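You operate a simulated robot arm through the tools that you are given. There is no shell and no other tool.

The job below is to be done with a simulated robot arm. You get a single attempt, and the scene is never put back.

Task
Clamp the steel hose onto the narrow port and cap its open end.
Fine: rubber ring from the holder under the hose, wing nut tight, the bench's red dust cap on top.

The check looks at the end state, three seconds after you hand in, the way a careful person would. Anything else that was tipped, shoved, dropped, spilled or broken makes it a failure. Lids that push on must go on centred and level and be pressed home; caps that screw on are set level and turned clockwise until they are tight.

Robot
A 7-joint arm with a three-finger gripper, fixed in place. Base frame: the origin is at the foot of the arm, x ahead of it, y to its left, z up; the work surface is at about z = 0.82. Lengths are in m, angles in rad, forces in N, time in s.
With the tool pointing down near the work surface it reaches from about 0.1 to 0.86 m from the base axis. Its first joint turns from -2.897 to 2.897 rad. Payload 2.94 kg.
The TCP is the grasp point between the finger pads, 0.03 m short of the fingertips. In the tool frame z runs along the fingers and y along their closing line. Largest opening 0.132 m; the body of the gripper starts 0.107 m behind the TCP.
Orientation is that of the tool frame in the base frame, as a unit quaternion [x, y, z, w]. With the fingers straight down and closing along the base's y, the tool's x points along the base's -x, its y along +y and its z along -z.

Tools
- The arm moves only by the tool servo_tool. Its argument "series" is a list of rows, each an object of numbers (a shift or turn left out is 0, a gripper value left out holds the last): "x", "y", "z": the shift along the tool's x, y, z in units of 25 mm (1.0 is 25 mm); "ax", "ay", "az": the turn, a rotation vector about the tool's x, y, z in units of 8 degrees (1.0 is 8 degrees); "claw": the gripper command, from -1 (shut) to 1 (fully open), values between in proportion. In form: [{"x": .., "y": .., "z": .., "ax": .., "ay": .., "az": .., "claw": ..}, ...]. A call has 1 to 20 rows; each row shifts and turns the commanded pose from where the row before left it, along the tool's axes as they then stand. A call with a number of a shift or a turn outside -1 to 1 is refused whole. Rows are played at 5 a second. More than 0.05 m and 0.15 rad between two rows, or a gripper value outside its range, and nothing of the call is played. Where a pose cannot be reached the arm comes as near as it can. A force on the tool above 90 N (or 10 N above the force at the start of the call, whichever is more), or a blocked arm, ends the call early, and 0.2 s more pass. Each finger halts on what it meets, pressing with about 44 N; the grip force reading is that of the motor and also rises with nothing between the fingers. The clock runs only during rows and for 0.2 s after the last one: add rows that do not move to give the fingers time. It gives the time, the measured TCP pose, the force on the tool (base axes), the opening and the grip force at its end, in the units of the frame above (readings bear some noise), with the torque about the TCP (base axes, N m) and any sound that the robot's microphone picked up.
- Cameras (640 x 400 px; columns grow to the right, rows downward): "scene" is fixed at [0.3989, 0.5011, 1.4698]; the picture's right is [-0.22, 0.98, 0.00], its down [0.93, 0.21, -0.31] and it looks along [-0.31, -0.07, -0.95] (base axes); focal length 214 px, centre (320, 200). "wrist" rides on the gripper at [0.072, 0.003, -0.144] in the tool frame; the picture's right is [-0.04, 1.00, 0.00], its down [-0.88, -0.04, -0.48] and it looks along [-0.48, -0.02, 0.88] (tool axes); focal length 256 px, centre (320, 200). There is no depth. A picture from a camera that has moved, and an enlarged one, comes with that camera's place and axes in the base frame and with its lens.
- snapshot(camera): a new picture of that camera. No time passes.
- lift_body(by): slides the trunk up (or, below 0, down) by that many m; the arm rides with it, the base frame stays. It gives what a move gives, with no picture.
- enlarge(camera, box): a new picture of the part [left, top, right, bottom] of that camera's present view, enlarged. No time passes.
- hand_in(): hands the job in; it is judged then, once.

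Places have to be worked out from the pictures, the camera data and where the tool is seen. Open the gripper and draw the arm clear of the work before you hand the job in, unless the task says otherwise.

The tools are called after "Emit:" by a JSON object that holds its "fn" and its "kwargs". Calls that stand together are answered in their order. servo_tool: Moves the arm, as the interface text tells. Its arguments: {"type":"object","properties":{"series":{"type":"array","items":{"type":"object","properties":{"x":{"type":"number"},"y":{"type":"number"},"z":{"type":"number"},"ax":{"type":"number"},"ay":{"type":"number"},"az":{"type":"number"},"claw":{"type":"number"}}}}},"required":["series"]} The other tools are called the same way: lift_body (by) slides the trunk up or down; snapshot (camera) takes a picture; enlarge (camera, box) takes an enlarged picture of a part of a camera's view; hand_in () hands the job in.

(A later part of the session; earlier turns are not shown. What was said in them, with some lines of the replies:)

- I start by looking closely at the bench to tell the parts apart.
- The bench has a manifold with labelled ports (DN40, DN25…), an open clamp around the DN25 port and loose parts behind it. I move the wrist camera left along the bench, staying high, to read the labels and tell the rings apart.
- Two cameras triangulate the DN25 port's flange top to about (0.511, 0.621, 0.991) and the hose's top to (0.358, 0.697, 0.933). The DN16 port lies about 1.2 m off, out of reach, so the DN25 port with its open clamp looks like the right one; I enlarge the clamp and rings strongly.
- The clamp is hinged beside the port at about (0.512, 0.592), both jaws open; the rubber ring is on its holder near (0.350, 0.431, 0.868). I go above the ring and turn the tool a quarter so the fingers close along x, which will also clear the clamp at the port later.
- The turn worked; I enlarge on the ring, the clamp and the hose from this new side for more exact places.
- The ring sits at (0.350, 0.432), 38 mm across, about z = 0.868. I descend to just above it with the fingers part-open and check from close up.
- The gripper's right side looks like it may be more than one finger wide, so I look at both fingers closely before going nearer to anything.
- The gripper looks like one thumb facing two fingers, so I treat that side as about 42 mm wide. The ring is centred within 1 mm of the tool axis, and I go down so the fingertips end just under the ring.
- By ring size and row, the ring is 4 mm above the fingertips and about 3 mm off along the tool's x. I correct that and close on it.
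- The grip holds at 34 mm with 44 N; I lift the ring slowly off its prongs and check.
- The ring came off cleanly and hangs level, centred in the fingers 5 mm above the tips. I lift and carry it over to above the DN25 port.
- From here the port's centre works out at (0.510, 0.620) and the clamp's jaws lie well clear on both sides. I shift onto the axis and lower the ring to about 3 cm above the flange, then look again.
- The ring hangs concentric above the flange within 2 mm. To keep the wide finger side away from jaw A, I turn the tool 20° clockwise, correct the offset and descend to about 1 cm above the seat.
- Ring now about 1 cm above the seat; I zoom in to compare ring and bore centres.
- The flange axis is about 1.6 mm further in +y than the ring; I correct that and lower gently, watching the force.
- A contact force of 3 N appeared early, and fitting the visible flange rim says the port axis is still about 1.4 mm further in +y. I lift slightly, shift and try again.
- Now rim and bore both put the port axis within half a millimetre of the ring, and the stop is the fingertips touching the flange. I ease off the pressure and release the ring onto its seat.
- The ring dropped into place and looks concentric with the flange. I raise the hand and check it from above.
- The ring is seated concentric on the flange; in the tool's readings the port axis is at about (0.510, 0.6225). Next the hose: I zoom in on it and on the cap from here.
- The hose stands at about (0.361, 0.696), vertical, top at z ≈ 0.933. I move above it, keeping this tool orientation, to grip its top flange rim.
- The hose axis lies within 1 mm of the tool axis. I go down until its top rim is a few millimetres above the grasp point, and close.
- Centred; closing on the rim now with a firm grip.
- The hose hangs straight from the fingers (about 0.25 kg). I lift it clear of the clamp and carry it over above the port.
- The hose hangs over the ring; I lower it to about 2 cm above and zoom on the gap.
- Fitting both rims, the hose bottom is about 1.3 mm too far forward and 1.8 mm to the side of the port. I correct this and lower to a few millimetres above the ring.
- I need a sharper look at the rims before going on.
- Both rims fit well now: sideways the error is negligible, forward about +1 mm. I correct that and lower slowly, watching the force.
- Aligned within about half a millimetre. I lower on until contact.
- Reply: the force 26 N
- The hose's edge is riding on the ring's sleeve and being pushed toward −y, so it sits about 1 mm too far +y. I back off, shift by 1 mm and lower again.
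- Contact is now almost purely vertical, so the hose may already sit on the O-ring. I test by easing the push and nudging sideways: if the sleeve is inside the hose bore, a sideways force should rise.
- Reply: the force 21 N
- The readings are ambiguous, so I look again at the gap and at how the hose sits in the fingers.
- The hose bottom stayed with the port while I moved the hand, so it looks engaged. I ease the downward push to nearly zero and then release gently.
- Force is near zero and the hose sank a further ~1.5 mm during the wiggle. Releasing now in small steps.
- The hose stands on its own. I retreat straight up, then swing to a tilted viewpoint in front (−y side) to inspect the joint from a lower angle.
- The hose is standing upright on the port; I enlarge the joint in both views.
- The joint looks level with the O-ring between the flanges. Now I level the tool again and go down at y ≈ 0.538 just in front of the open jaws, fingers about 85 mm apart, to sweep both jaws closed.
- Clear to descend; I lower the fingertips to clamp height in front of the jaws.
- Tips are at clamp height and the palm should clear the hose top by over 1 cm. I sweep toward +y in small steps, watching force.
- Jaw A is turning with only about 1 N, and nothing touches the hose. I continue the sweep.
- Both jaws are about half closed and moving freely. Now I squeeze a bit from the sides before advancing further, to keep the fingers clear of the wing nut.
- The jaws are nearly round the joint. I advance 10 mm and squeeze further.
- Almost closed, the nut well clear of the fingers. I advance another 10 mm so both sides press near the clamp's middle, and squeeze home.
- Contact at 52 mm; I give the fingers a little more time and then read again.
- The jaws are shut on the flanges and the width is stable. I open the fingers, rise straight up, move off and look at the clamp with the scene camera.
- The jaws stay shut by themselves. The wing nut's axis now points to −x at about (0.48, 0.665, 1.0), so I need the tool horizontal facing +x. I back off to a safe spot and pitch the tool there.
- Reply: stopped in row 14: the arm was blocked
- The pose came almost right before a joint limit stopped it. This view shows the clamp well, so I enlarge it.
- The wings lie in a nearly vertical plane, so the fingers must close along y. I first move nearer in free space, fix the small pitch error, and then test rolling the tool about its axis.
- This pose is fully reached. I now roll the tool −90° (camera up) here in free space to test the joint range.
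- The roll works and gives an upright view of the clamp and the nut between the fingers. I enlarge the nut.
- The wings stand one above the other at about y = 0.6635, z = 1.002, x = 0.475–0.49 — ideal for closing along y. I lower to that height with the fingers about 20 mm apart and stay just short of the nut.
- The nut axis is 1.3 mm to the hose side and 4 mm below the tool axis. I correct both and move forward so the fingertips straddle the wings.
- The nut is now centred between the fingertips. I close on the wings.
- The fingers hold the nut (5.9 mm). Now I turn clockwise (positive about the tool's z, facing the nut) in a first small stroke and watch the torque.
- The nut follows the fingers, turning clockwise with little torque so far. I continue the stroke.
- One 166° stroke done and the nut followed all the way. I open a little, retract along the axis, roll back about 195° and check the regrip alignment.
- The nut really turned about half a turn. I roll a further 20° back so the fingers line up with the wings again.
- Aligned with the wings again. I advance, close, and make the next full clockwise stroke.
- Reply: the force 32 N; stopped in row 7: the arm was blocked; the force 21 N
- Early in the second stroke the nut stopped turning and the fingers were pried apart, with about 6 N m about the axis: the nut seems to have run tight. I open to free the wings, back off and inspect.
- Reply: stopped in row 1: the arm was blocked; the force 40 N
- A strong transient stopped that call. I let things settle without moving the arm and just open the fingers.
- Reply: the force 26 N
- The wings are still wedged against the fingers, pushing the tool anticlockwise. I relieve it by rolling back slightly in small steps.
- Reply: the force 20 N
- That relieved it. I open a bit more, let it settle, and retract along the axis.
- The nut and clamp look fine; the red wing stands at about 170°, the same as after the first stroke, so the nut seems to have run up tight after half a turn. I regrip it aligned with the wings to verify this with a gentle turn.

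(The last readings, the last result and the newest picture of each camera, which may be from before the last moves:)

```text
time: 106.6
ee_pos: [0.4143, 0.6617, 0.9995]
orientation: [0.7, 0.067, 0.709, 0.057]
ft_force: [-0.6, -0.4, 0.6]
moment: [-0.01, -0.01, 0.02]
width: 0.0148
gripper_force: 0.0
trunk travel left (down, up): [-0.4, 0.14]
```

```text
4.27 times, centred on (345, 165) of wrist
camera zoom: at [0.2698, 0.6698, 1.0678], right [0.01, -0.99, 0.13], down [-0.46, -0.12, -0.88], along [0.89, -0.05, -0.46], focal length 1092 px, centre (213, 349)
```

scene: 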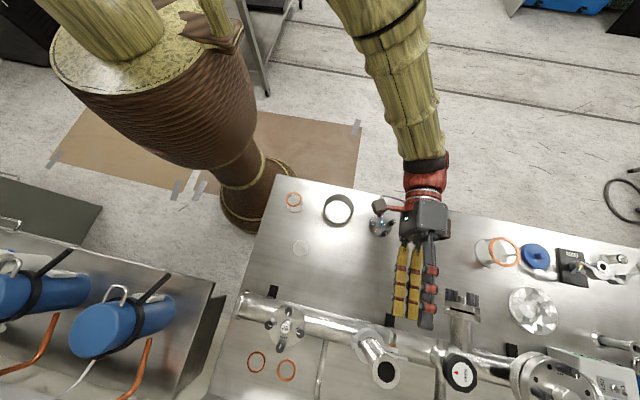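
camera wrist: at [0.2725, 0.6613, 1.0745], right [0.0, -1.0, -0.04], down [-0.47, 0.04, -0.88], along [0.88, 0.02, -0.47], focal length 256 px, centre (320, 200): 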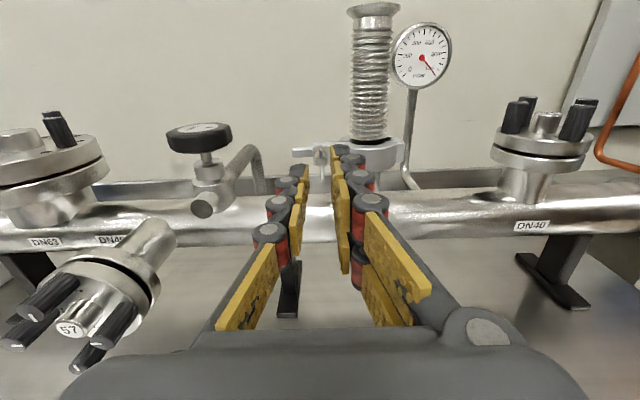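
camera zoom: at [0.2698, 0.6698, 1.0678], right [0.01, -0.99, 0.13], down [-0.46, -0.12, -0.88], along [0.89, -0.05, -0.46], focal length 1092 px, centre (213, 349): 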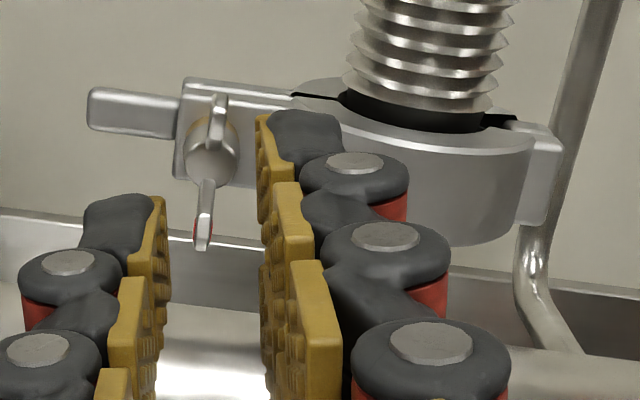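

The nut is now at about 180°. I align the roll with the wings, advance, close, and apply a careful clockwise turn while reading the torque.

Emit:
{"fn": "servo_tool", "kwargs": {"series": [{"az": 1.0}, {"z": 0.45}, {"z": 0.4}, {"z": 0.4}, {"z": 0.4}, {}, {"claw": -0.9}, {"claw": -1}, {}, {}]}}

Emit:
{"fn": "servo_tool", "kwargs": {"series": [{"az": 0.4}, {"az": 0.4}, {}]}}

Emit:
{"fn": "servo_tool", "kwargs": {"series": [{"az": 0.4}, {"az": 0.4}, {}]}}

Emit:
{"fn": "enlarge", "kwargs": {"camera": "wrist", "box": [260, 130, 380, 220]}}

```text
time: 108.8
ee_pos: [0.4558, 0.6635, 0.9996]
orientation: [0.702, 0.017, 0.712, 0.008]
ft_force: [-0.5, 2.1, -1.0]
moment: [-0.01, 0.06, 0.03]
width: 0.0063
gripper_force: 32.6
trunk travel left (down, up): [-0.4, 0.14]
```

```text
time: 109.6
ee_pos: [0.4562, 0.6628, 1.0003]
orientation: [0.702, -0.022, 0.711, -0.033]
ft_force: [-0.6, -1.4, 2.6]
moment: [-0.96, -0.53, -0.1]
width: 0.0061
gripper_force: 33.4
trunk travel left (down, up): [-0.4, 0.14]
```

```text
time: 110.4
ee_pos: [0.4554, 0.6625, 0.9997]
orientation: [0.7, -0.062, 0.708, -0.072]
ft_force: [-0.5, -3.5, 3.2]
moment: [-0.96, -0.42, -0.19]
width: 0.0077
gripper_force: 35.3
trunk travel left (down, up): [-0.4, 0.14]
```

```text
4.44 times, centred on (320, 175) of wrist
camera zoom: at [0.3116, 0.644, 1.0674], right [0.02, -0.97, -0.23], down [-0.47, 0.2, -0.86], along [0.88, 0.12, -0.45], focal length 1138 px, centre (320, 311)
```

zoom: 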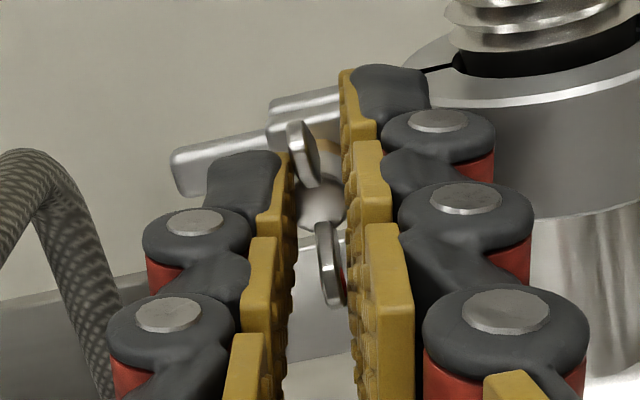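

The nut resists about 1 N m without moving. I add one more small push to make sure it is tight, then relieve it by rolling back before opening.

Emit:
{"fn": "servo_tool", "kwargs": {"series": [{"az": 0.4}, {"az": 0.3}, {}]}}

Emit:
{"fn": "enlarge", "kwargs": {"camera": "wrist", "box": [260, 130, 380, 220]}}

```text
time: 111.2
ee_pos: [0.455, 0.6616, 1.0001]
orientation: [0.697, -0.095, 0.703, -0.106]
ft_force: [-4.0, -9.4, -1.9]
moment: [-1.09, -0.24, -0.34]
width: 0.0103
gripper_force: 37.2
trunk travel left (down, up): [-0.4, 0.14]
```

```text
4.44 times, centred on (320, 175) of wrist
camera zoom: at [0.3116, 0.6371, 1.065], right [0.02, -0.95, -0.32], down [-0.47, 0.28, -0.84], along [0.88, 0.17, -0.44], focal length 1138 px, centre (320, 311)
```

zoom: 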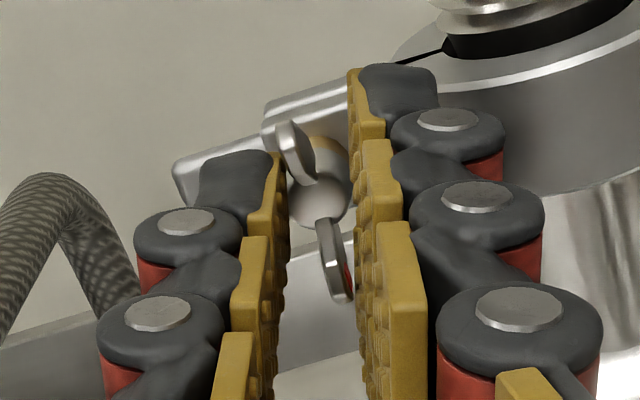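

The nut holds firm, so it is tight. I roll back to relieve the wings, open slightly and retract.

Emit:
{"fn": "servo_tool", "kwargs": {"series": [{"az": -0.8}, {"az": -0.8}, {"az": -0.7}, {"claw": -0.8}, {"claw": -0.7}, {}, {"z": -0.5}, {"z": -0.8}, {"z": -0.8}, {}]}}

Emit:
{"fn": "snapshot", "kwargs": {"camera": "wrist"}}

Emit:
{"fn": "enlarge", "kwargs": {"camera": "wrist", "box": [270, 90, 420, 200]}}

Emit:
{"fn": "enlarge", "kwargs": {"camera": "scene", "box": [340, 310, 430, 370]}}

```text
time: 113.4
ee_pos: [0.4027, 0.6605, 0.9978]
orientation: [0.702, 0.019, 0.711, 0.006]
ft_force: [-0.1, 0.5, 0.5]
moment: [-0.01, 0.01, 0.03]
width: 0.0198
gripper_force: 0.0
trunk travel left (down, up): [-0.4, 0.14]
```

```text
taken
camera wrist: at [0.2586, 0.6589, 1.0677], right [0.02, -1.0, -0.01], down [-0.47, 0.0, -0.89], along [0.89, 0.02, -0.47], focal length 256 px, centre (320, 200)
```

wrist: 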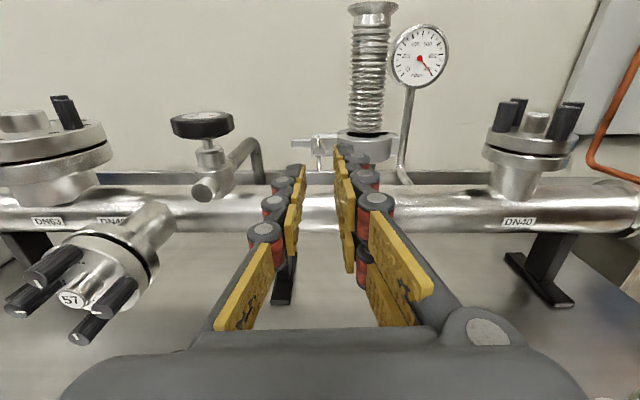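

```text
3.64 times, centred on (345, 145) of wrist
camera zoom: at [0.2586, 0.6589, 1.0677], right [0.02, -1.0, -0.01], down [-0.47, 0.0, -0.89], along [0.89, 0.02, -0.47], focal length 931 px, centre (229, 400)
```

zoom: 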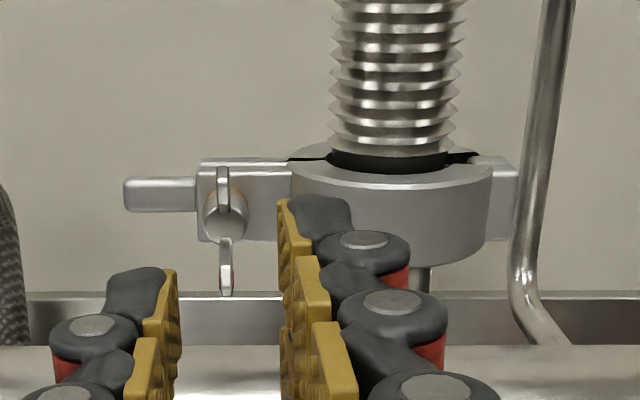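

```text
6.67 times, centred on (385, 340) of scene
camera zoom: at [0.3989, 0.5011, 1.4698], right [-0.22, 0.98, 0.0], down [0.93, 0.21, -0.31], along [-0.31, -0.07, -0.95], focal length 1430 px, centre (-113, -733)
```

zoom: 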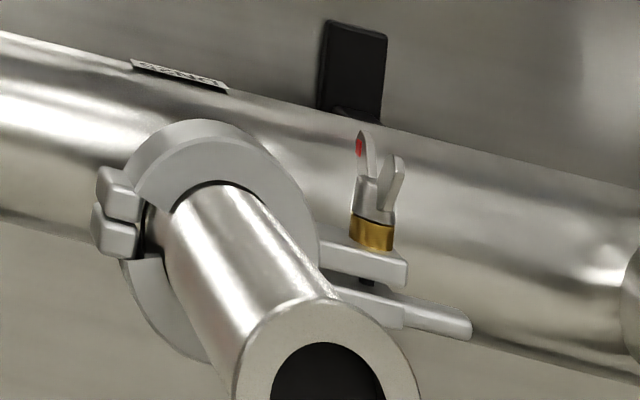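

The clamp is closed and tight, and the hose stands upright. For the cap I return to a tool-down pose: retract, roll back, then pitch down in the free space in front of the nut.

Emit:
{"fn": "servo_tool", "kwargs": {"series": [{"z": -0.8}, {"az": 0.95}, {"az": 0.95}, {"az": 0.95}, {"az": 0.95}, {"az": 0.95}, {"az": 0.95}, {"az": 0.95}, {"az": 0.95}, {"az": 0.95}, {"az": 0.95}, {"az": 0.95}, {"az": 0.95}, {}]}}

Emit:
{"fn": "servo_tool", "kwargs": {"series": [{"ax": -0.9375}, {"ax": -0.9375}, {"ax": -0.9375}, {"ax": -0.9375}, {"ax": -0.9375}, {"ax": -0.9375}, {"ax": -0.9375}, {"ax": -0.9375}, {"ax": -0.9375}, {"ax": -0.9375}, {"ax": -0.9375}, {"ax": -0.9375}, {}]}}

Emit:
{"fn": "snapshot", "kwargs": {"camera": "wrist"}}

```text
time: 116.4
ee_pos: [0.383, 0.6618, 0.9987]
orientation: [-0.504, 0.489, -0.503, 0.504]
ft_force: [0.1, -0.4, 0.0]
moment: [0.02, 0.01, 0.01]
width: 0.0196
gripper_force: 0.0
trunk travel left (down, up): [-0.4, 0.14]
```

```text
time: 119.2
ee_pos: [0.3822, 0.6629, 0.9988]
orientation: [0.713, -0.701, 0.008, 0.001]
ft_force: [0.2, 0.1, -0.9]
moment: [-0.01, -0.02, 0.0]
width: 0.0199
gripper_force: 0.0
trunk travel left (down, up): [-0.4, 0.14]
```

```text
taken
camera wrist: at [0.3793, 0.5923, 1.1422], right [-1.0, 0.03, -0.01], down [0.02, 0.89, 0.46], along [0.02, 0.46, -0.89], focal length 256 px, centre (320, 200)
```

wrist: 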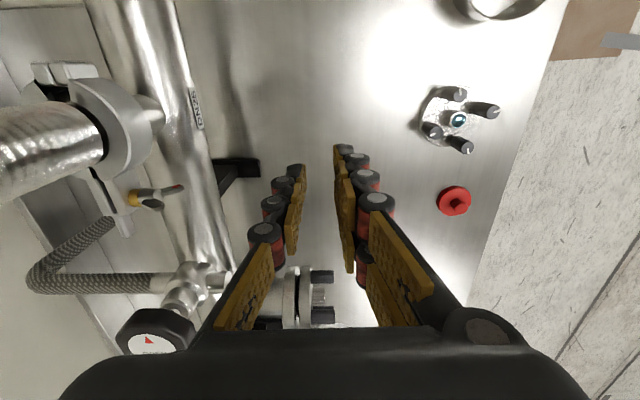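

A small tilt of about 1° remains from the nut work, so I correct it for a level grip, then travel to above the red cap.

Emit:
{"fn": "servo_tool", "kwargs": {"series": [{"ax": -0.072, "ay": -0.091, "az": 0.122, "claw": -0.4}, {"y": 0.9, "x": -0.525}, {"y": 0.9, "x": -0.525}, {"y": 0.9, "x": -0.525}, {"y": 0.9, "x": -0.525}, {"y": 0.9, "x": -0.525}, {"y": 0.9, "x": -0.525}, {"y": 0.9, "x": -0.525}, {"y": 0.9, "x": -0.525}, {}, {}]}}

Emit:
{"fn": "snapshot", "kwargs": {"camera": "wrist"}}

Emit:
{"fn": "enlarge", "kwargs": {"camera": "wrist", "box": [270, 90, 370, 160]}}

```text
time: 121.6
ee_pos: [0.2039, 0.7669, 0.9986]
orientation: [-0.706, 0.708, -0.001, 0.001]
ft_force: [-0.1, -0.2, 0.6]
moment: [0.0, 0.01, -0.01]
width: 0.0394
gripper_force: 0.1
trunk travel left (down, up): [-0.4, 0.14]
```

```text
taken
camera wrist: at [0.2007, 0.6945, 1.1408], right [-1.0, 0.04, 0.0], down [0.04, 0.88, 0.48], along [0.02, 0.47, -0.88], focal length 256 px, centre (320, 200)
```

wrist: 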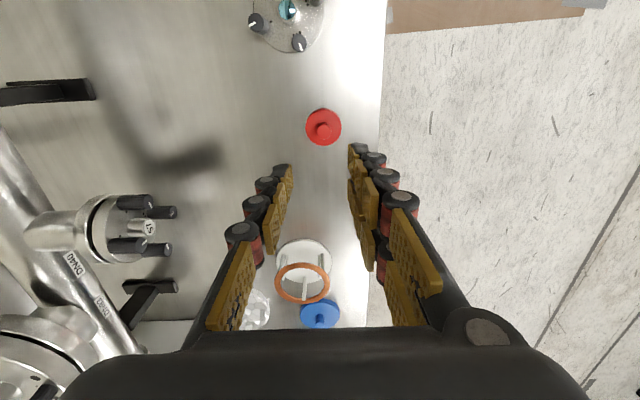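

```text
5.71 times, centred on (320, 125) of wrist
camera zoom: at [0.2007, 0.6945, 1.1408], right [-1.0, 0.04, 0.0], down [0.04, 0.88, 0.48], along [0.02, 0.47, -0.88], focal length 1463 px, centre (320, 629)
```

zoom: 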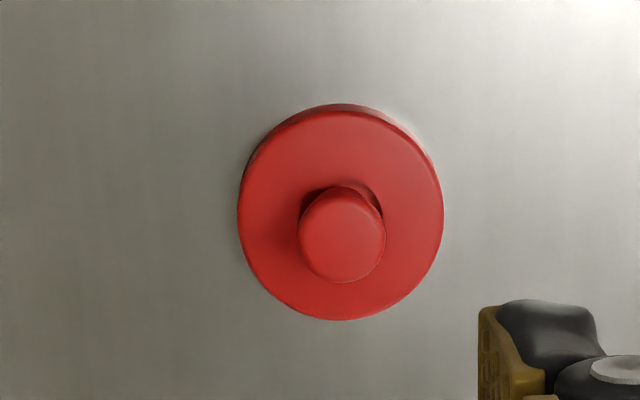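

The cap's knob lies 4.4 mm to the side; its disc top is about z = 0.831 and its knob top about 0.845. I correct and descend to just above the knob.

Emit:
{"fn": "servo_tool", "kwargs": {"series": [{"y": 0.176}, {"z": 0.9}, {"z": 0.9}, {"z": 0.9}, {"z": 0.9}, {"z": 0.54}, {}, {}]}}

Emit:
{"fn": "enlarge", "kwargs": {"camera": "wrist", "box": [260, 120, 380, 200]}}

```text
time: 123.4
ee_pos: [0.1993, 0.7661, 0.8936]
orientation: [-0.707, 0.708, 0.0, 0.0]
ft_force: [-0.1, 0.1, 0.0]
moment: [0.02, -0.04, -0.03]
width: 0.0395
gripper_force: 0.0
trunk travel left (down, up): [-0.4, 0.14]
```

```text
5.00 times, centred on (320, 160) of wrist
camera zoom: at [0.1963, 0.6945, 1.0366], right [-1.0, 0.05, 0.0], down [0.04, 0.88, 0.48], along [0.02, 0.47, -0.88], focal length 1280 px, centre (320, 400)
```

zoom: 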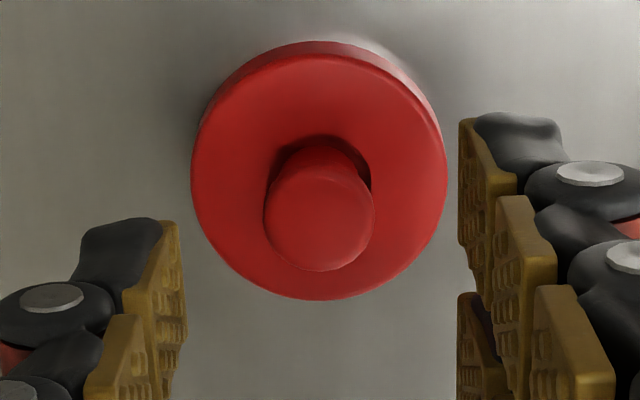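

Centred. The knob spans about z = 0.830–0.845; I go down so the tips are just above the disc and close on the knob.

Emit:
{"fn": "servo_tool", "kwargs": {"series": [{"z": 0.5, "x": 0.02}, {"z": 0.5}, {"z": 0.2}, {}, {}]}}

Emit:
{"fn": "servo_tool", "kwargs": {"series": [{"claw": -0.6}, {"claw": -0.8}, {"claw": -0.95}, {}, {}]}}

Emit:
{"fn": "enlarge", "kwargs": {"camera": "wrist", "box": [260, 120, 380, 200]}}

```text
time: 124.6
ee_pos: [0.1996, 0.7647, 0.8646]
orientation: [-0.706, 0.708, 0.0, 0.0]
ft_force: [0.4, 0.2, 0.6]
moment: [-0.01, -0.03, 0.03]
width: 0.0396
gripper_force: 0.1
trunk travel left (down, up): [-0.4, 0.14]
```

```text
time: 125.8
ee_pos: [0.1996, 0.7644, 0.8645]
orientation: [-0.706, 0.708, -0.001, 0.001]
ft_force: [-0.9, 0.2, -0.2]
moment: [0.03, -0.02, -0.03]
width: 0.0136
gripper_force: 39.5
trunk travel left (down, up): [-0.4, 0.14]
```

```text
5.00 times, centred on (320, 160) of wrist
camera zoom: at [0.1963, 0.6942, 1.0069], right [-1.0, 0.05, 0.0], down [0.04, 0.88, 0.48], along [0.02, 0.47, -0.88], focal length 1280 px, centre (320, 400)
```

zoom: 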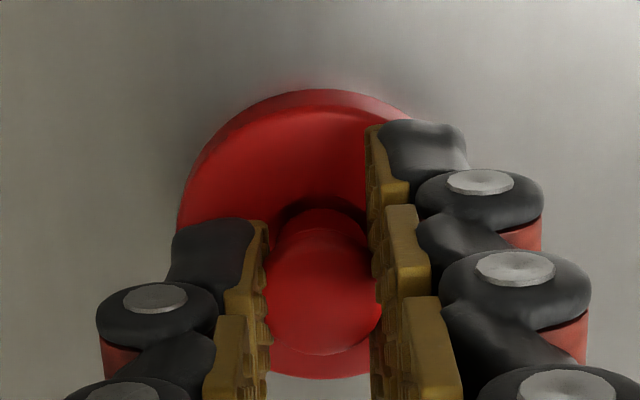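

Gripped on the knob (13.6 mm, firm). I lift slowly and check that the cap hangs level.

Emit:
{"fn": "servo_tool", "kwargs": {"series": [{"z": -0.3}, {"z": -0.6}, {"z": -0.9}, {"z": -1}, {"z": -1}, {}]}}

Emit:
{"fn": "snapshot", "kwargs": {"camera": "wrist"}}

Emit:
{"fn": "enlarge", "kwargs": {"camera": "wrist", "box": [260, 120, 380, 200]}}

Emit:
{"fn": "enlarge", "kwargs": {"camera": "scene", "box": [370, 200, 450, 260]}}

```text
time: 127.2
ee_pos: [0.1994, 0.7664, 0.9604]
orientation: [-0.706, 0.708, -0.001, 0.0]
ft_force: [0.0, -0.7, -0.5]
moment: [-0.01, -0.03, 0.01]
width: 0.0134
gripper_force: 39.8
trunk travel left (down, up): [-0.4, 0.14]
```

```text
taken
camera wrist: at [0.1962, 0.694, 1.1032], right [-1.0, 0.05, 0.0], down [0.04, 0.88, 0.47], along [0.02, 0.47, -0.88], focal length 256 px, centre (320, 200)
```

wrist: 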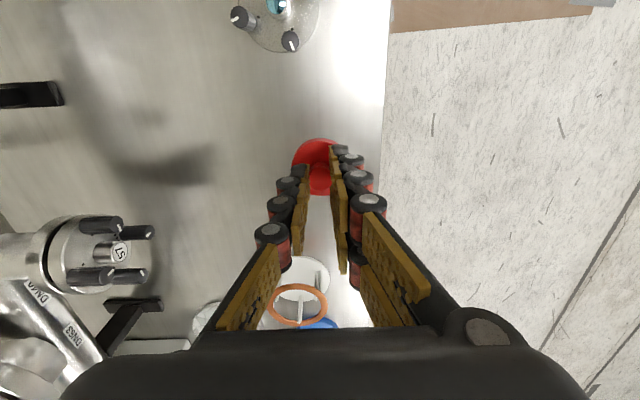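

```text
5.00 times, centred on (320, 160) of wrist
camera zoom: at [0.1962, 0.694, 1.1032], right [-1.0, 0.05, 0.0], down [0.04, 0.88, 0.47], along [0.02, 0.47, -0.88], focal length 1280 px, centre (320, 400)
```

zoom: 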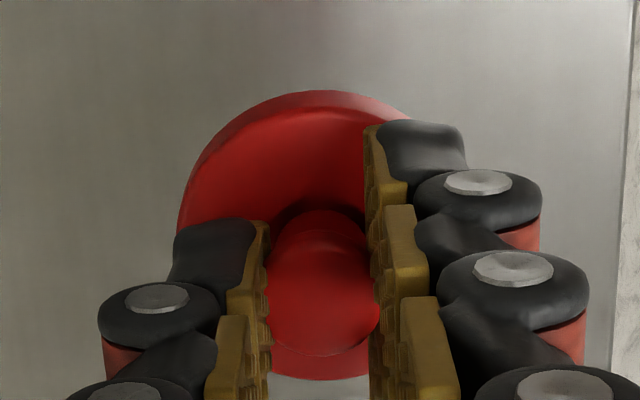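

```text
6.67 times, centred on (410, 230) of scene
camera zoom: at [0.3989, 0.5011, 1.4698], right [-0.22, 0.98, 0.0], down [0.93, 0.21, -0.31], along [-0.31, -0.07, -0.95], focal length 1430 px, centre (-280, 0)
```

zoom: 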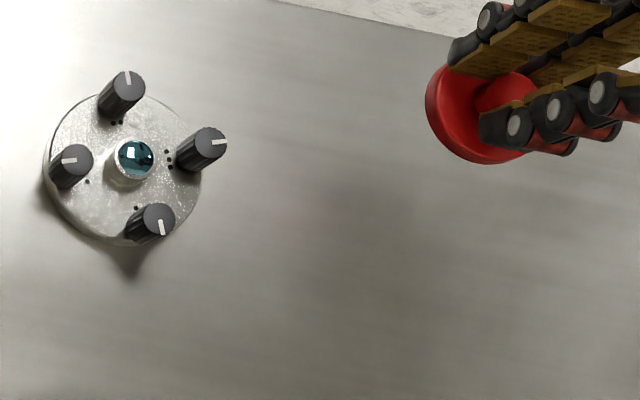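

The cap hangs level and is centred on the tool axis. I lift it high and carry it to above the hose.

Emit:
{"fn": "servo_tool", "kwargs": {"series": [{"z": -1}, {"z": -1}, {"z": -1}, {"z": -1}, {"z": -1}, {"z": -1}, {"z": -1}, {"z": -1}, {"z": -1}, {"z": -0.6}, {}]}}

Emit:
{"fn": "servo_tool", "kwargs": {"series": [{"y": -0.889, "x": 0.417}, {"y": -0.889, "x": 0.417}, {"y": -0.889, "x": 0.417}, {"y": -0.889, "x": 0.417}, {"y": -0.889, "x": 0.417}, {"y": -0.889, "x": 0.417}, {"y": -0.889, "x": 0.417}, {"y": -0.889, "x": 0.417}, {"y": -0.889, "x": 0.417}, {"y": -0.889, "x": 0.417}, {"y": -0.889, "x": 0.417}, {"y": -0.889, "x": 0.417}, {"y": -0.889, "x": 0.417}, {"y": -0.889, "x": 0.417}, {}, {}]}}

Emit:
{"fn": "snapshot", "kwargs": {"camera": "wrist"}}

Emit:
{"fn": "enlarge", "kwargs": {"camera": "wrist", "box": [260, 110, 380, 190]}}

```text
time: 129.6
ee_pos: [0.1974, 0.7675, 1.2005]
orientation: [-0.707, 0.707, -0.001, 0.001]
ft_force: [-0.1, -0.6, 0.1]
moment: [0.01, 0.0, 0.03]
width: 0.0136
gripper_force: 40.6
trunk travel left (down, up): [-0.4, 0.14]
```

```text
time: 133.0
ee_pos: [0.5112, 0.6209, 1.2005]
orientation: [-0.707, 0.708, 0.0, 0.001]
ft_force: [0.4, 0.5, -0.6]
moment: [-0.04, 0.02, 0.01]
width: 0.0137
gripper_force: 40.6
trunk travel left (down, up): [-0.4, 0.14]
```

```text
taken
camera wrist: at [0.5073, 0.5486, 1.3431], right [-1.0, 0.05, 0.0], down [0.04, 0.88, 0.48], along [0.02, 0.47, -0.88], focal length 256 px, centre (320, 200)
```

wrist: 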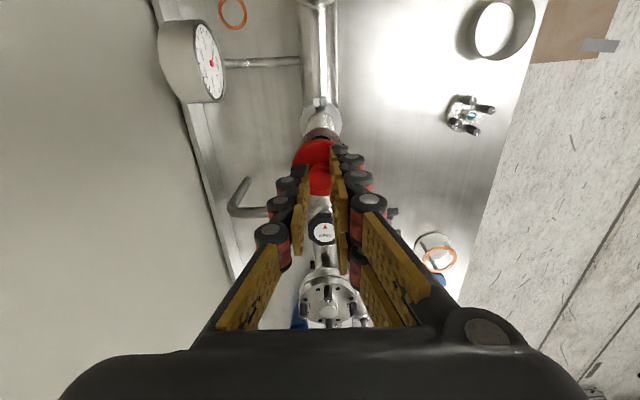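

```text
5.00 times, centred on (320, 150) of wrist
camera zoom: at [0.5073, 0.5486, 1.3431], right [-1.0, 0.05, 0.0], down [0.04, 0.88, 0.48], along [0.02, 0.47, -0.88], focal length 1280 px, centre (320, 450)
```

zoom: 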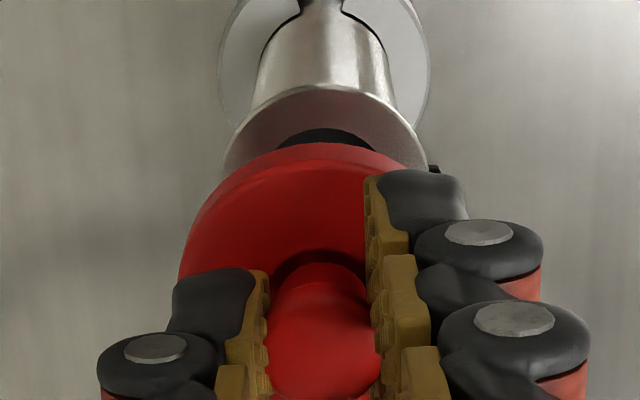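

Fitting the hose's rim, the cap needs about 1 mm forward and 0.5 mm sideways. I correct and lower to roughly 1 cm above the hose top.

Emit:
{"fn": "servo_tool", "kwargs": {"series": [{"x": -0.04, "y": 0.02}, {"z": 0.5}, {"z": 0.5}, {"z": 0.5}, {}, {}]}}

Emit:
{"fn": "enlarge", "kwargs": {"camera": "wrist", "box": [260, 110, 380, 190]}}

Emit:
{"fn": "enlarge", "kwargs": {"camera": "wrist", "box": [295, 130, 345, 160]}}

```text
time: 134.4
ee_pos: [0.5091, 0.6203, 1.1626]
orientation: [-0.706, 0.708, 0.0, 0.001]
ft_force: [0.2, -0.3, 0.5]
moment: [-0.03, -0.03, 0.01]
width: 0.0135
gripper_force: 40.3
trunk travel left (down, up): [-0.4, 0.14]
```

```text
5.00 times, centred on (320, 150) of wrist
camera zoom: at [0.5057, 0.549, 1.3055], right [-1.0, 0.05, 0.0], down [0.04, 0.88, 0.47], along [0.02, 0.47, -0.88], focal length 1280 px, centre (320, 450)
```

zoom: 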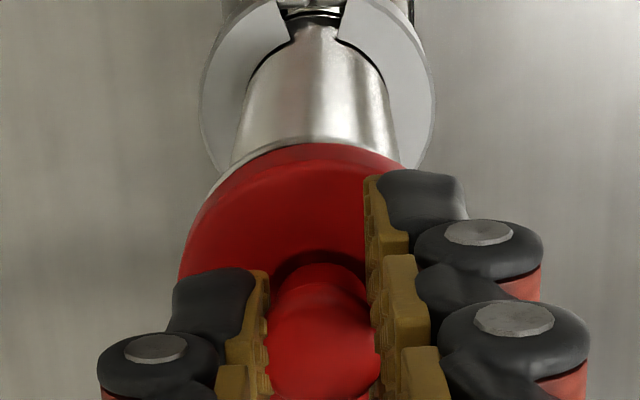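

```text
12.80 times, centred on (320, 145) of wrist
camera zoom: at [0.5057, 0.549, 1.3055], right [-1.0, 0.05, 0.0], down [0.04, 0.88, 0.47], along [0.02, 0.47, -0.88], focal length 3277 px, centre (320, 904)
```

zoom: 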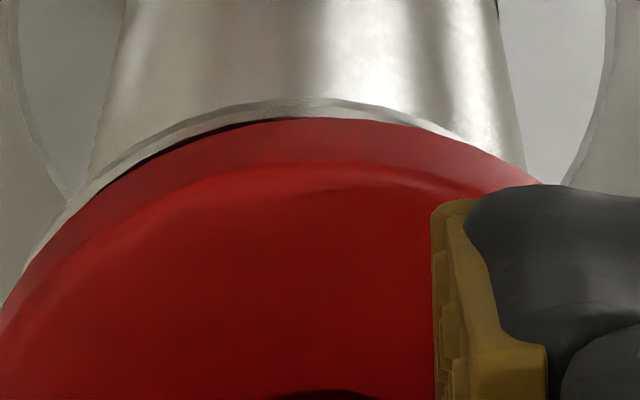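

Cap and hose axes now agree within about 1 mm; I make the last small correction and lower to contact.

Emit:
{"fn": "servo_tool", "kwargs": {"series": [{"x": -0.03, "y": -0.03}, {"z": 0.12}, {"z": 0.12}, {}, {}]}}

Emit:
{"fn": "enlarge", "kwargs": {"camera": "wrist", "box": [295, 125, 345, 160]}}

```text
time: 135.6
ee_pos: [0.5105, 0.6214, 1.1553]
orientation: [-0.706, 0.708, -0.001, 0.001]
ft_force: [0.2, 0.2, -1.0]
moment: [0.02, -0.03, 0.0]
width: 0.0136
gripper_force: 40.5
trunk travel left (down, up): [-0.4, 0.14]
```

```text
11.43 times, centred on (320, 142) of wrist
camera zoom: at [0.5066, 0.5499, 1.2989], right [-1.0, 0.05, 0.0], down [0.04, 0.88, 0.48], along [0.02, 0.47, -0.88], focal length 2926 px, centre (320, 857)
```

zoom: 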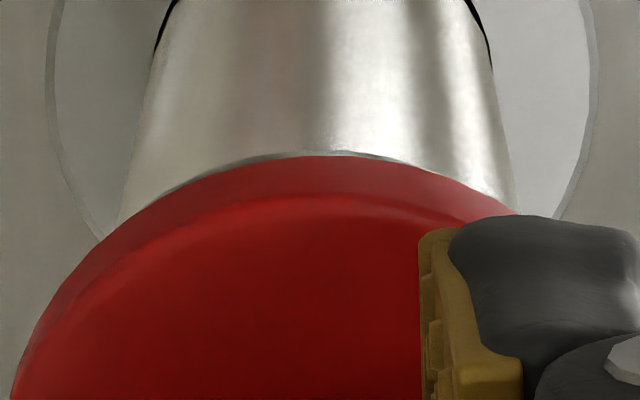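

Cap covers the rim evenly. I lower in small steps and watch the force build.

Emit:
{"fn": "servo_tool", "kwargs": {"series": [{"z": 0.06}, {"z": 0.06}, {}, {}]}}

Emit:
{"fn": "servo_tool", "kwargs": {"series": [{"z": 0.06}, {"z": 0.06}, {}, {}]}}

Emit:
{"fn": "enlarge", "kwargs": {"camera": "wrist", "box": [285, 125, 355, 165]}}

```text
time: 136.6
ee_pos: [0.5092, 0.6217, 1.1526]
orientation: [-0.707, 0.707, -0.001, 0.001]
ft_force: [-0.1, 0.4, 0.3]
moment: [0.04, 0.0, -0.03]
width: 0.0145
gripper_force: 40.6
trunk travel left (down, up): [-0.4, 0.14]
```

```text
time: 137.6
ee_pos: [0.5105, 0.6223, 1.1496]
orientation: [-0.706, 0.708, -0.001, 0.0]
ft_force: [-0.7, 0.3, 0.4]
moment: [-0.02, 0.0, -0.01]
width: 0.0143
gripper_force: 40.6
trunk travel left (down, up): [-0.4, 0.14]
```

```text
9.14 times, centred on (320, 145) of wrist
camera zoom: at [0.5062, 0.5501, 1.293], right [-1.0, 0.05, 0.0], down [0.04, 0.88, 0.48], along [0.02, 0.47, -0.88], focal length 2340 px, centre (320, 703)
```

zoom: 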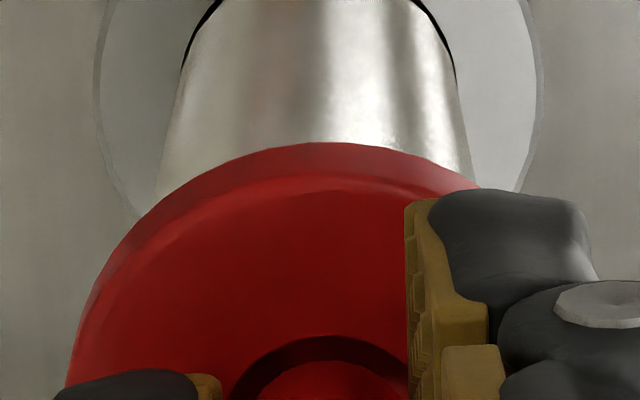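

Still almost no force; I continue lowering.

Emit:
{"fn": "servo_tool", "kwargs": {"series": [{"z": 0.06}, {"z": 0.06}, {}, {}]}}

Emit:
{"fn": "enlarge", "kwargs": {"camera": "wrist", "box": [260, 120, 380, 200]}}

```text
time: 138.6
ee_pos: [0.5106, 0.6227, 1.1487]
orientation: [-0.706, 0.708, -0.002, 0.002]
ft_force: [1.7, -0.7, 6.7]
moment: [-0.12, -0.12, -0.02]
width: 0.0141
gripper_force: 40.6
trunk travel left (down, up): [-0.4, 0.14]
```

```text
5.00 times, centred on (320, 160) of wrist
camera zoom: at [0.5067, 0.5496, 1.2913], right [-1.0, 0.05, 0.0], down [0.04, 0.88, 0.48], along [0.02, 0.48, -0.88], focal length 1280 px, centre (320, 400)
```

zoom: 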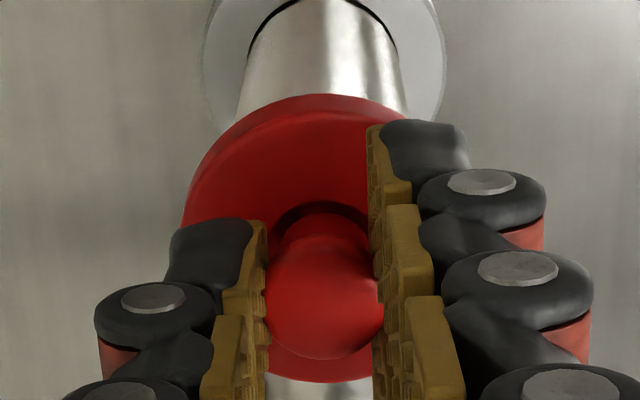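

Contact at about 7 N and the cap looks level. I press down in steps to seat it home.

Emit:
{"fn": "servo_tool", "kwargs": {"series": [{"z": 0.06}, {"z": 0.06}, {}, {}]}}

Emit:
{"fn": "servo_tool", "kwargs": {"series": [{"z": 0.08}, {"z": 0.08}, {}, {}]}}

Emit:
{"fn": "enlarge", "kwargs": {"camera": "wrist", "box": [260, 120, 380, 200]}}

```text
time: 139.6
ee_pos: [0.51, 0.6212, 1.1481]
orientation: [-0.707, 0.708, -0.001, 0.003]
ft_force: [1.6, -1.4, 24.8]
moment: [-0.26, -0.21, 0.0]
width: 0.0143
gripper_force: 41.1
trunk travel left (down, up): [-0.4, 0.14]
```

```text
time: 140.6
ee_pos: [0.5082, 0.621, 1.1458]
orientation: [-0.706, 0.708, 0.0, 0.004]
ft_force: [0.7, 0.3, 39.1]
moment: [0.04, -0.05, -0.06]
width: 0.0141
gripper_force: 40.6
trunk travel left (down, up): [-0.4, 0.14]
```

```text
5.00 times, centred on (320, 160) of wrist
camera zoom: at [0.505, 0.5489, 1.2878], right [-1.0, 0.04, -0.01], down [0.04, 0.88, 0.48], along [0.03, 0.48, -0.88], focal length 1280 px, centre (320, 400)
```

zoom: 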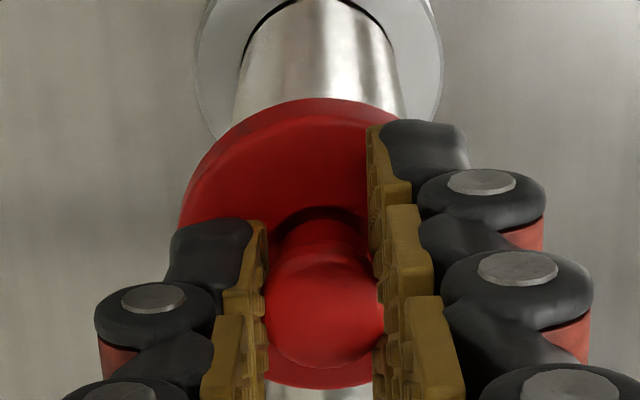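

The cap sank about 3 mm under 39 N. I press a bit more to see whether it goes on or is at its stop.

Emit:
{"fn": "servo_tool", "kwargs": {"series": [{"z": 0.08}, {"z": 0.06}, {}, {}]}}

Emit:
{"fn": "enlarge", "kwargs": {"camera": "wrist", "box": [260, 120, 380, 200]}}

```text
time: 141.6
ee_pos: [0.509, 0.6213, 1.1418]
orientation: [-0.706, 0.708, -0.001, 0.003]
ft_force: [0.4, 1.2, 38.9]
moment: [0.13, -0.12, -0.06]
width: 0.0142
gripper_force: 41.0
trunk travel left (down, up): [-0.4, 0.14]
```

```text
5.00 times, centred on (320, 160) of wrist
camera zoom: at [0.5049, 0.5484, 1.2847], right [-1.0, 0.05, -0.01], down [0.04, 0.88, 0.48], along [0.03, 0.48, -0.88], focal length 1280 px, centre (320, 400)
```

zoom: 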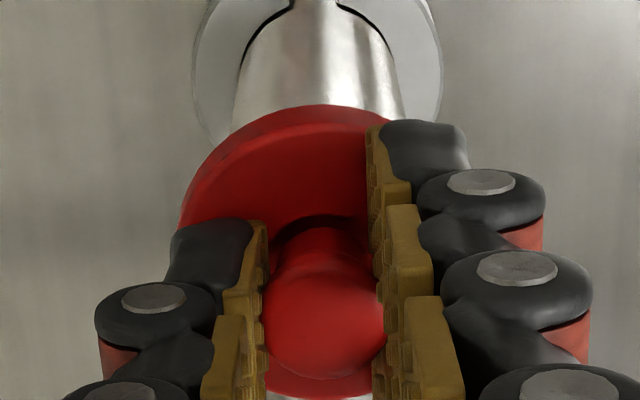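

The fingers slid down the knob and the tips now rest on the cap's disc; the skirt covers the hose rim all round. I press once more directly on the disc.

Emit:
{"fn": "servo_tool", "kwargs": {"series": [{"z": 0.05}, {"z": 0.05}, {}, {}]}}

Emit:
{"fn": "servo_tool", "kwargs": {"series": [{"z": 0.06}, {"z": 0.04}, {}, {}]}}

Emit:
{"fn": "enlarge", "kwargs": {"camera": "wrist", "box": [260, 120, 380, 200]}}

```text
time: 142.6
ee_pos: [0.5103, 0.6206, 1.1419]
orientation: [-0.707, 0.708, 0.0, 0.005]
ft_force: [0.2, -0.9, 44.2]
moment: [-0.12, 0.06, 0.0]
width: 0.014
gripper_force: 40.5
trunk travel left (down, up): [-0.4, 0.14]
```

```text
time: 143.6
ee_pos: [0.5093, 0.6215, 1.1408]
orientation: [-0.707, 0.707, 0.0, 0.006]
ft_force: [0.1, -2.9, 49.9]
moment: [-0.35, -0.01, -0.03]
width: 0.0144
gripper_force: 41.1
trunk travel left (down, up): [-0.4, 0.14]
```

```text
5.00 times, centred on (320, 160) of wrist
camera zoom: at [0.5046, 0.5482, 1.283], right [-1.0, 0.05, -0.01], down [0.04, 0.87, 0.48], along [0.03, 0.48, -0.88], focal length 1280 px, centre (320, 400)
```

zoom: 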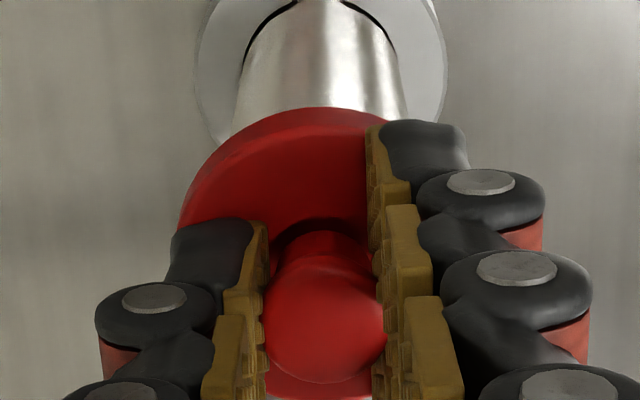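

A firm stop at 50 N with no further sinking. One last push, then I release the pressure.

Emit:
{"fn": "servo_tool", "kwargs": {"series": [{"z": 0.08}, {"z": 0.06}, {}, {}]}}

Emit:
{"fn": "servo_tool", "kwargs": {"series": [{"z": -0.15}, {"z": -0.15}, {"z": -0.1}, {}]}}

```text
time: 144.6
ee_pos: [0.5091, 0.6209, 1.1415]
orientation: [-0.706, 0.708, 0.0, 0.009]
ft_force: [-0.3, -4.7, 60.0]
moment: [-0.65, 0.14, -0.02]
width: 0.014
gripper_force: 40.5
trunk travel left (down, up): [-0.4, 0.14]
```

```text
time: 145.6
ee_pos: [0.5092, 0.6205, 1.14]
orientation: [-0.706, 0.708, -0.001, 0.002]
ft_force: [2.1, 1.2, 31.0]
moment: [0.29, -0.23, -0.02]
width: 0.014
gripper_force: 40.0
trunk travel left (down, up): [-0.4, 0.14]
```

60 N held with no movement: the cap is home. I ease off until the force is nearly zero before opening.

Emit:
{"fn": "servo_tool", "kwargs": {"series": [{"z": -0.12}, {}, {}]}}

Emit:
{"fn": "servo_tool", "kwargs": {"series": [{"z": -0.08}, {}, {}]}}

```text
time: 146.4
ee_pos: [0.5088, 0.6206, 1.1421]
orientation: [-0.706, 0.708, -0.001, -0.001]
ft_force: [1.1, 1.5, 14.1]
moment: [0.16, -0.13, 0.02]
width: 0.0139
gripper_force: 39.7
trunk travel left (down, up): [-0.4, 0.14]
```

```text
time: 147.2
ee_pos: [0.5092, 0.6216, 1.1419]
orientation: [-0.706, 0.708, -0.001, -0.001]
ft_force: [0.6, -1.2, -3.7]
moment: [-0.04, -0.03, -0.01]
width: 0.0137
gripper_force: 40.4
trunk travel left (down, up): [-0.4, 0.14]
```

Force is near zero. I open the fingers and rise straight up.

Emit:
{"fn": "servo_tool", "kwargs": {"series": [{"claw": -0.7}, {"claw": -0.5}, {"claw": -0.35}, {}, {"z": -0.3}, {"z": -0.6}, {"z": -1}, {"z": -1}, {"z": -1}, {}]}}

Emit:
{"fn": "enlarge", "kwargs": {"camera": "wrist", "box": [260, 80, 380, 170]}}

Emit:
{"fn": "snapshot", "kwargs": {"camera": "scene"}}

```text
time: 149.4
ee_pos: [0.5082, 0.622, 1.2413]
orientation: [-0.706, 0.708, -0.001, 0.001]
ft_force: [0.1, 0.0, -0.5]
moment: [0.01, 0.03, 0.0]
width: 0.0429
gripper_force: 0.0
trunk travel left (down, up): [-0.4, 0.14]
```

```text
4.44 times, centred on (320, 125) of wrist
camera zoom: at [0.5051, 0.5507, 1.3845], right [-1.0, 0.05, 0.0], down [0.04, 0.88, 0.47], along [0.02, 0.47, -0.88], focal length 1138 px, centre (320, 533)
```

zoom: 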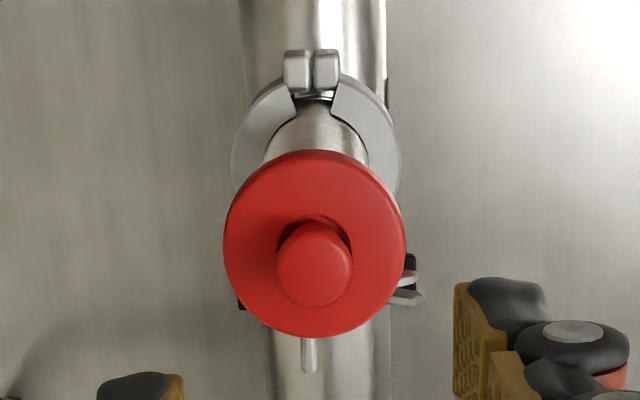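

```text
taken
```

scene: 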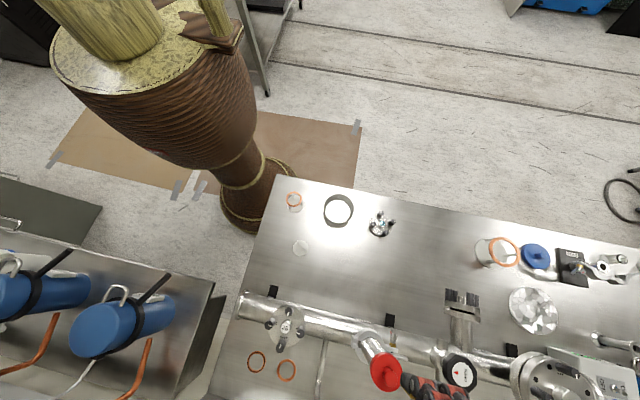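

The cap is on. I swing to the tilted side view again to check that it is level and fully seated, and to check the clamp.

Emit:
{"fn": "servo_tool", "kwargs": {"series": [{"x": 1}, {"x": 1}, {"x": 1}, {"x": 1}, {"x": 1}, {"ay": -0.9}, {"ay": -0.9}, {"ay": -0.9}, {"ay": -0.9}, {"ay": -0.9}, {"ay": -0.9}, {"ay": -0.9}, {}]}}

Emit:
{"fn": "snapshot", "kwargs": {"camera": "wrist"}}

Emit:
{"fn": "enlarge", "kwargs": {"camera": "wrist", "box": [260, 30, 380, 160]}}

Emit:
{"fn": "enlarge", "kwargs": {"camera": "scene", "box": [340, 310, 430, 395]}}

```text
time: 152.2
ee_pos: [0.5084, 0.4968, 1.2417]
orientation: [0.64, -0.64, -0.3, -0.301]
ft_force: [-1.2, 0.4, 0.6]
moment: [0.0, -0.03, -0.01]
width: 0.043
gripper_force: 0.1
trunk travel left (down, up): [-0.4, 0.14]
```

```text
taken
camera wrist: at [0.5056, 0.3407, 1.2766], right [-1.0, 0.03, 0.03], down [0.04, 0.19, 0.98], along [0.02, 0.98, -0.19], focal length 256 px, centre (320, 200)
```

wrist: 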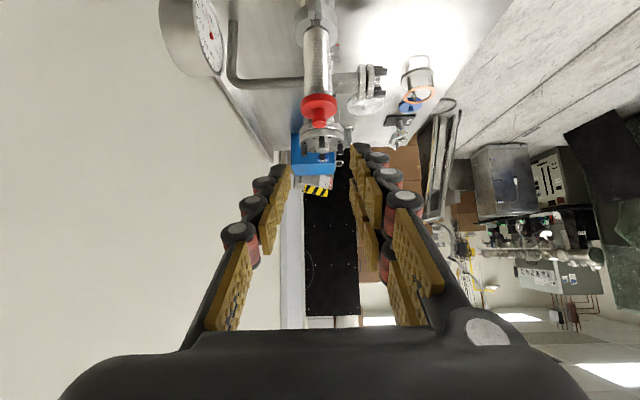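

```text
3.08 times, centred on (320, 95) of wrist
camera zoom: at [0.5056, 0.3407, 1.2766], right [-1.0, 0.03, 0.03], down [0.04, 0.19, 0.98], along [0.02, 0.98, -0.19], focal length 788 px, centre (320, 523)
```

zoom: 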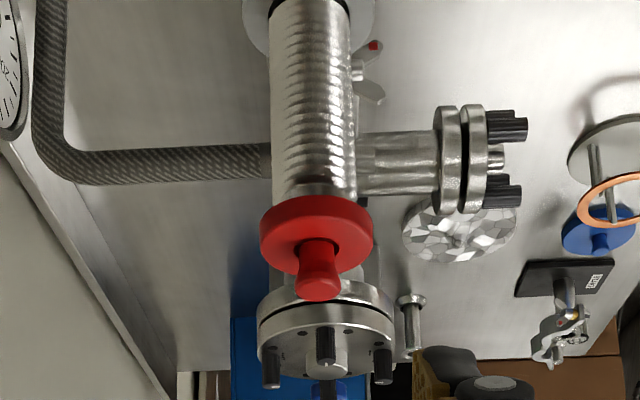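

```text
4.71 times, centred on (385, 352) of scene
camera zoom: at [0.3989, 0.5011, 1.4698], right [-0.22, 0.98, 0.0], down [0.93, 0.21, -0.31], along [-0.31, -0.07, -0.95], focal length 1009 px, centre (14, -518)
```

zoom: 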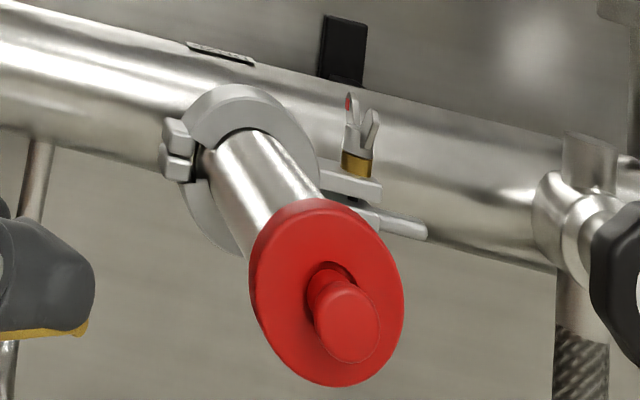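

It looks seated; I zoom in on the cap edge and the clamp for a last check.

Emit:
{"fn": "enlarge", "kwargs": {"camera": "wrist", "box": [290, 80, 350, 130]}}

Emit:
{"fn": "enlarge", "kwargs": {"camera": "wrist", "box": [280, 0, 360, 60]}}

```text
8.00 times, centred on (320, 105) of wrist
camera zoom: at [0.5056, 0.3407, 1.2766], right [-1.0, 0.03, 0.03], down [0.04, 0.19, 0.98], along [0.02, 0.98, -0.19], focal length 2048 px, centre (320, 960)
```

zoom: 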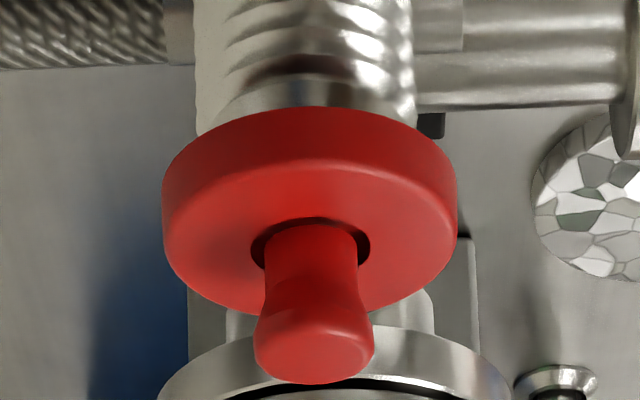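

```text
6.67 times, centred on (320, 30) of wrist
camera zoom: at [0.5056, 0.3407, 1.2766], right [-1.0, 0.03, 0.03], down [0.04, 0.19, 0.98], along [0.02, 0.98, -0.19], focal length 1707 px, centre (320, 1333)
```

zoom: 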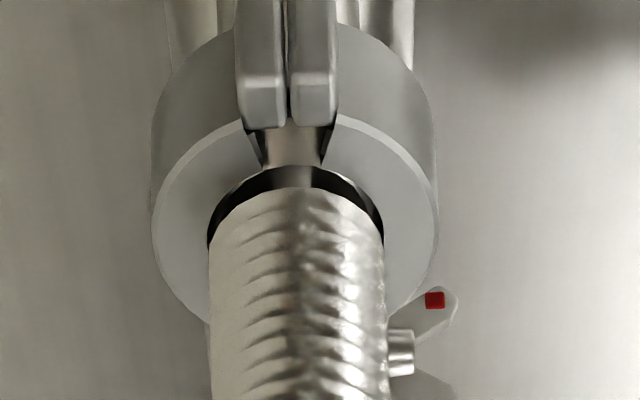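

Everything looks right: cap level and home, clamp closed with the nut tight, nothing else disturbed. I level the tool and draw the arm back clear of the work.

Emit:
{"fn": "servo_tool", "kwargs": {"series": [{"ay": 0.9, "claw": 0.3}, {"ay": 0.9}, {"ay": 0.9}, {"ay": 0.9}, {"ay": 0.9}, {"ay": 0.9}, {"ay": 0.9}, {"y": 0.9, "x": 0.2}, {"y": 0.9, "x": 0.2}, {"y": 0.9, "x": 0.2}, {"y": 0.9, "x": 0.2}, {"y": 0.9, "x": 0.2}, {"y": 0.9, "x": 0.2}, {"y": 0.9, "x": 0.2}, {"y": 0.9, "x": 0.2}, {"y": 0.9, "x": 0.2}, {"y": 0.9, "x": 0.2}, {}, {}]}}

Emit:
{"fn": "snapshot", "kwargs": {"camera": "scene"}}

Emit:
{"fn": "enlarge", "kwargs": {"camera": "scene", "box": [230, 180, 450, 400]}}

```text
time: 156.2
ee_pos: [0.2836, 0.4455, 1.2409]
orientation: [-0.706, 0.708, 0.0, 0.001]
ft_force: [0.8, 0.2, 0.1]
moment: [0.06, 0.01, 0.0]
width: 0.086
gripper_force: 0.1
trunk travel left (down, up): [-0.4, 0.14]
```

```text
taken
```

scene: 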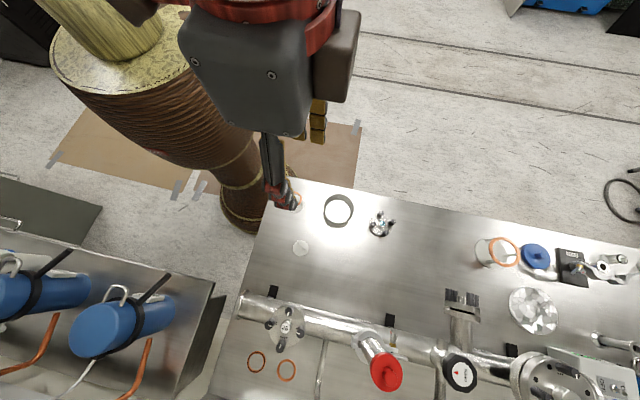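

```text
1.82 times, centred on (340, 290) of scene
camera zoom: at [0.3989, 0.5011, 1.4698], right [-0.22, 0.98, 0.0], down [0.93, 0.21, -0.31], along [-0.31, -0.07, -0.95], focal length 390 px, centre (284, 36)
```

zoom: 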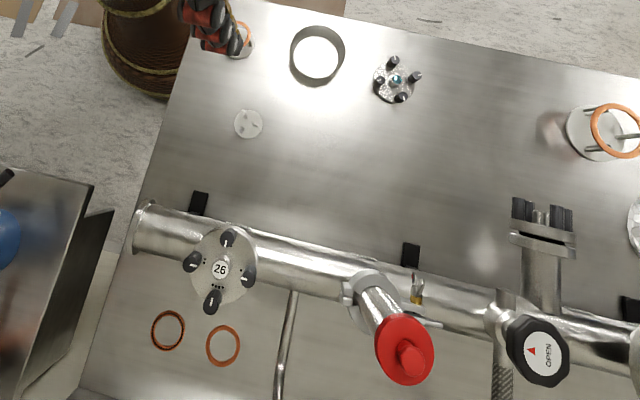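

The arm is clear with the gripper open, the hose is clamped and capped, and the other parts stand where they were. I hand the job in.

Emit:
{"fn": "hand_in", "kwargs": {}}

```text
The job is handed in.
```

The steel hose is clamped onto the DN25 port with the rubber ring from the holder under it, and the bench's red dust cap is on its open end. The job is handed in; I haven't seen the verdict.

- **Port:** I took "the narrow port" to be DN25. The hose, ring and red cap all match its size, and the separate DN16 port is about 1.2 m away, out of the arm's reach.
- **Ring and hose:** The ring sits centred on the port flange. The hose stands upright on it with an even gap all round.
- **Clamp:** Both jaws are closed around the joint. The wing nut turned about half a turn clockwise, then stopped and held against further turning. On one turning stroke, and while I was freeing the fingers afterwards, they wedged on the wings. The tool read about 6 N m during the stroke and a spike of about 55 N m while freeing it. The clamp and nut looked undamaged after that.
- **Cap:** It is on centred and level, with its skirt covering the hose rim. It held a 60 N push without moving further.

In the last pictures nothing else on the bench had moved, and the arm is drawn clear with the gripper open.
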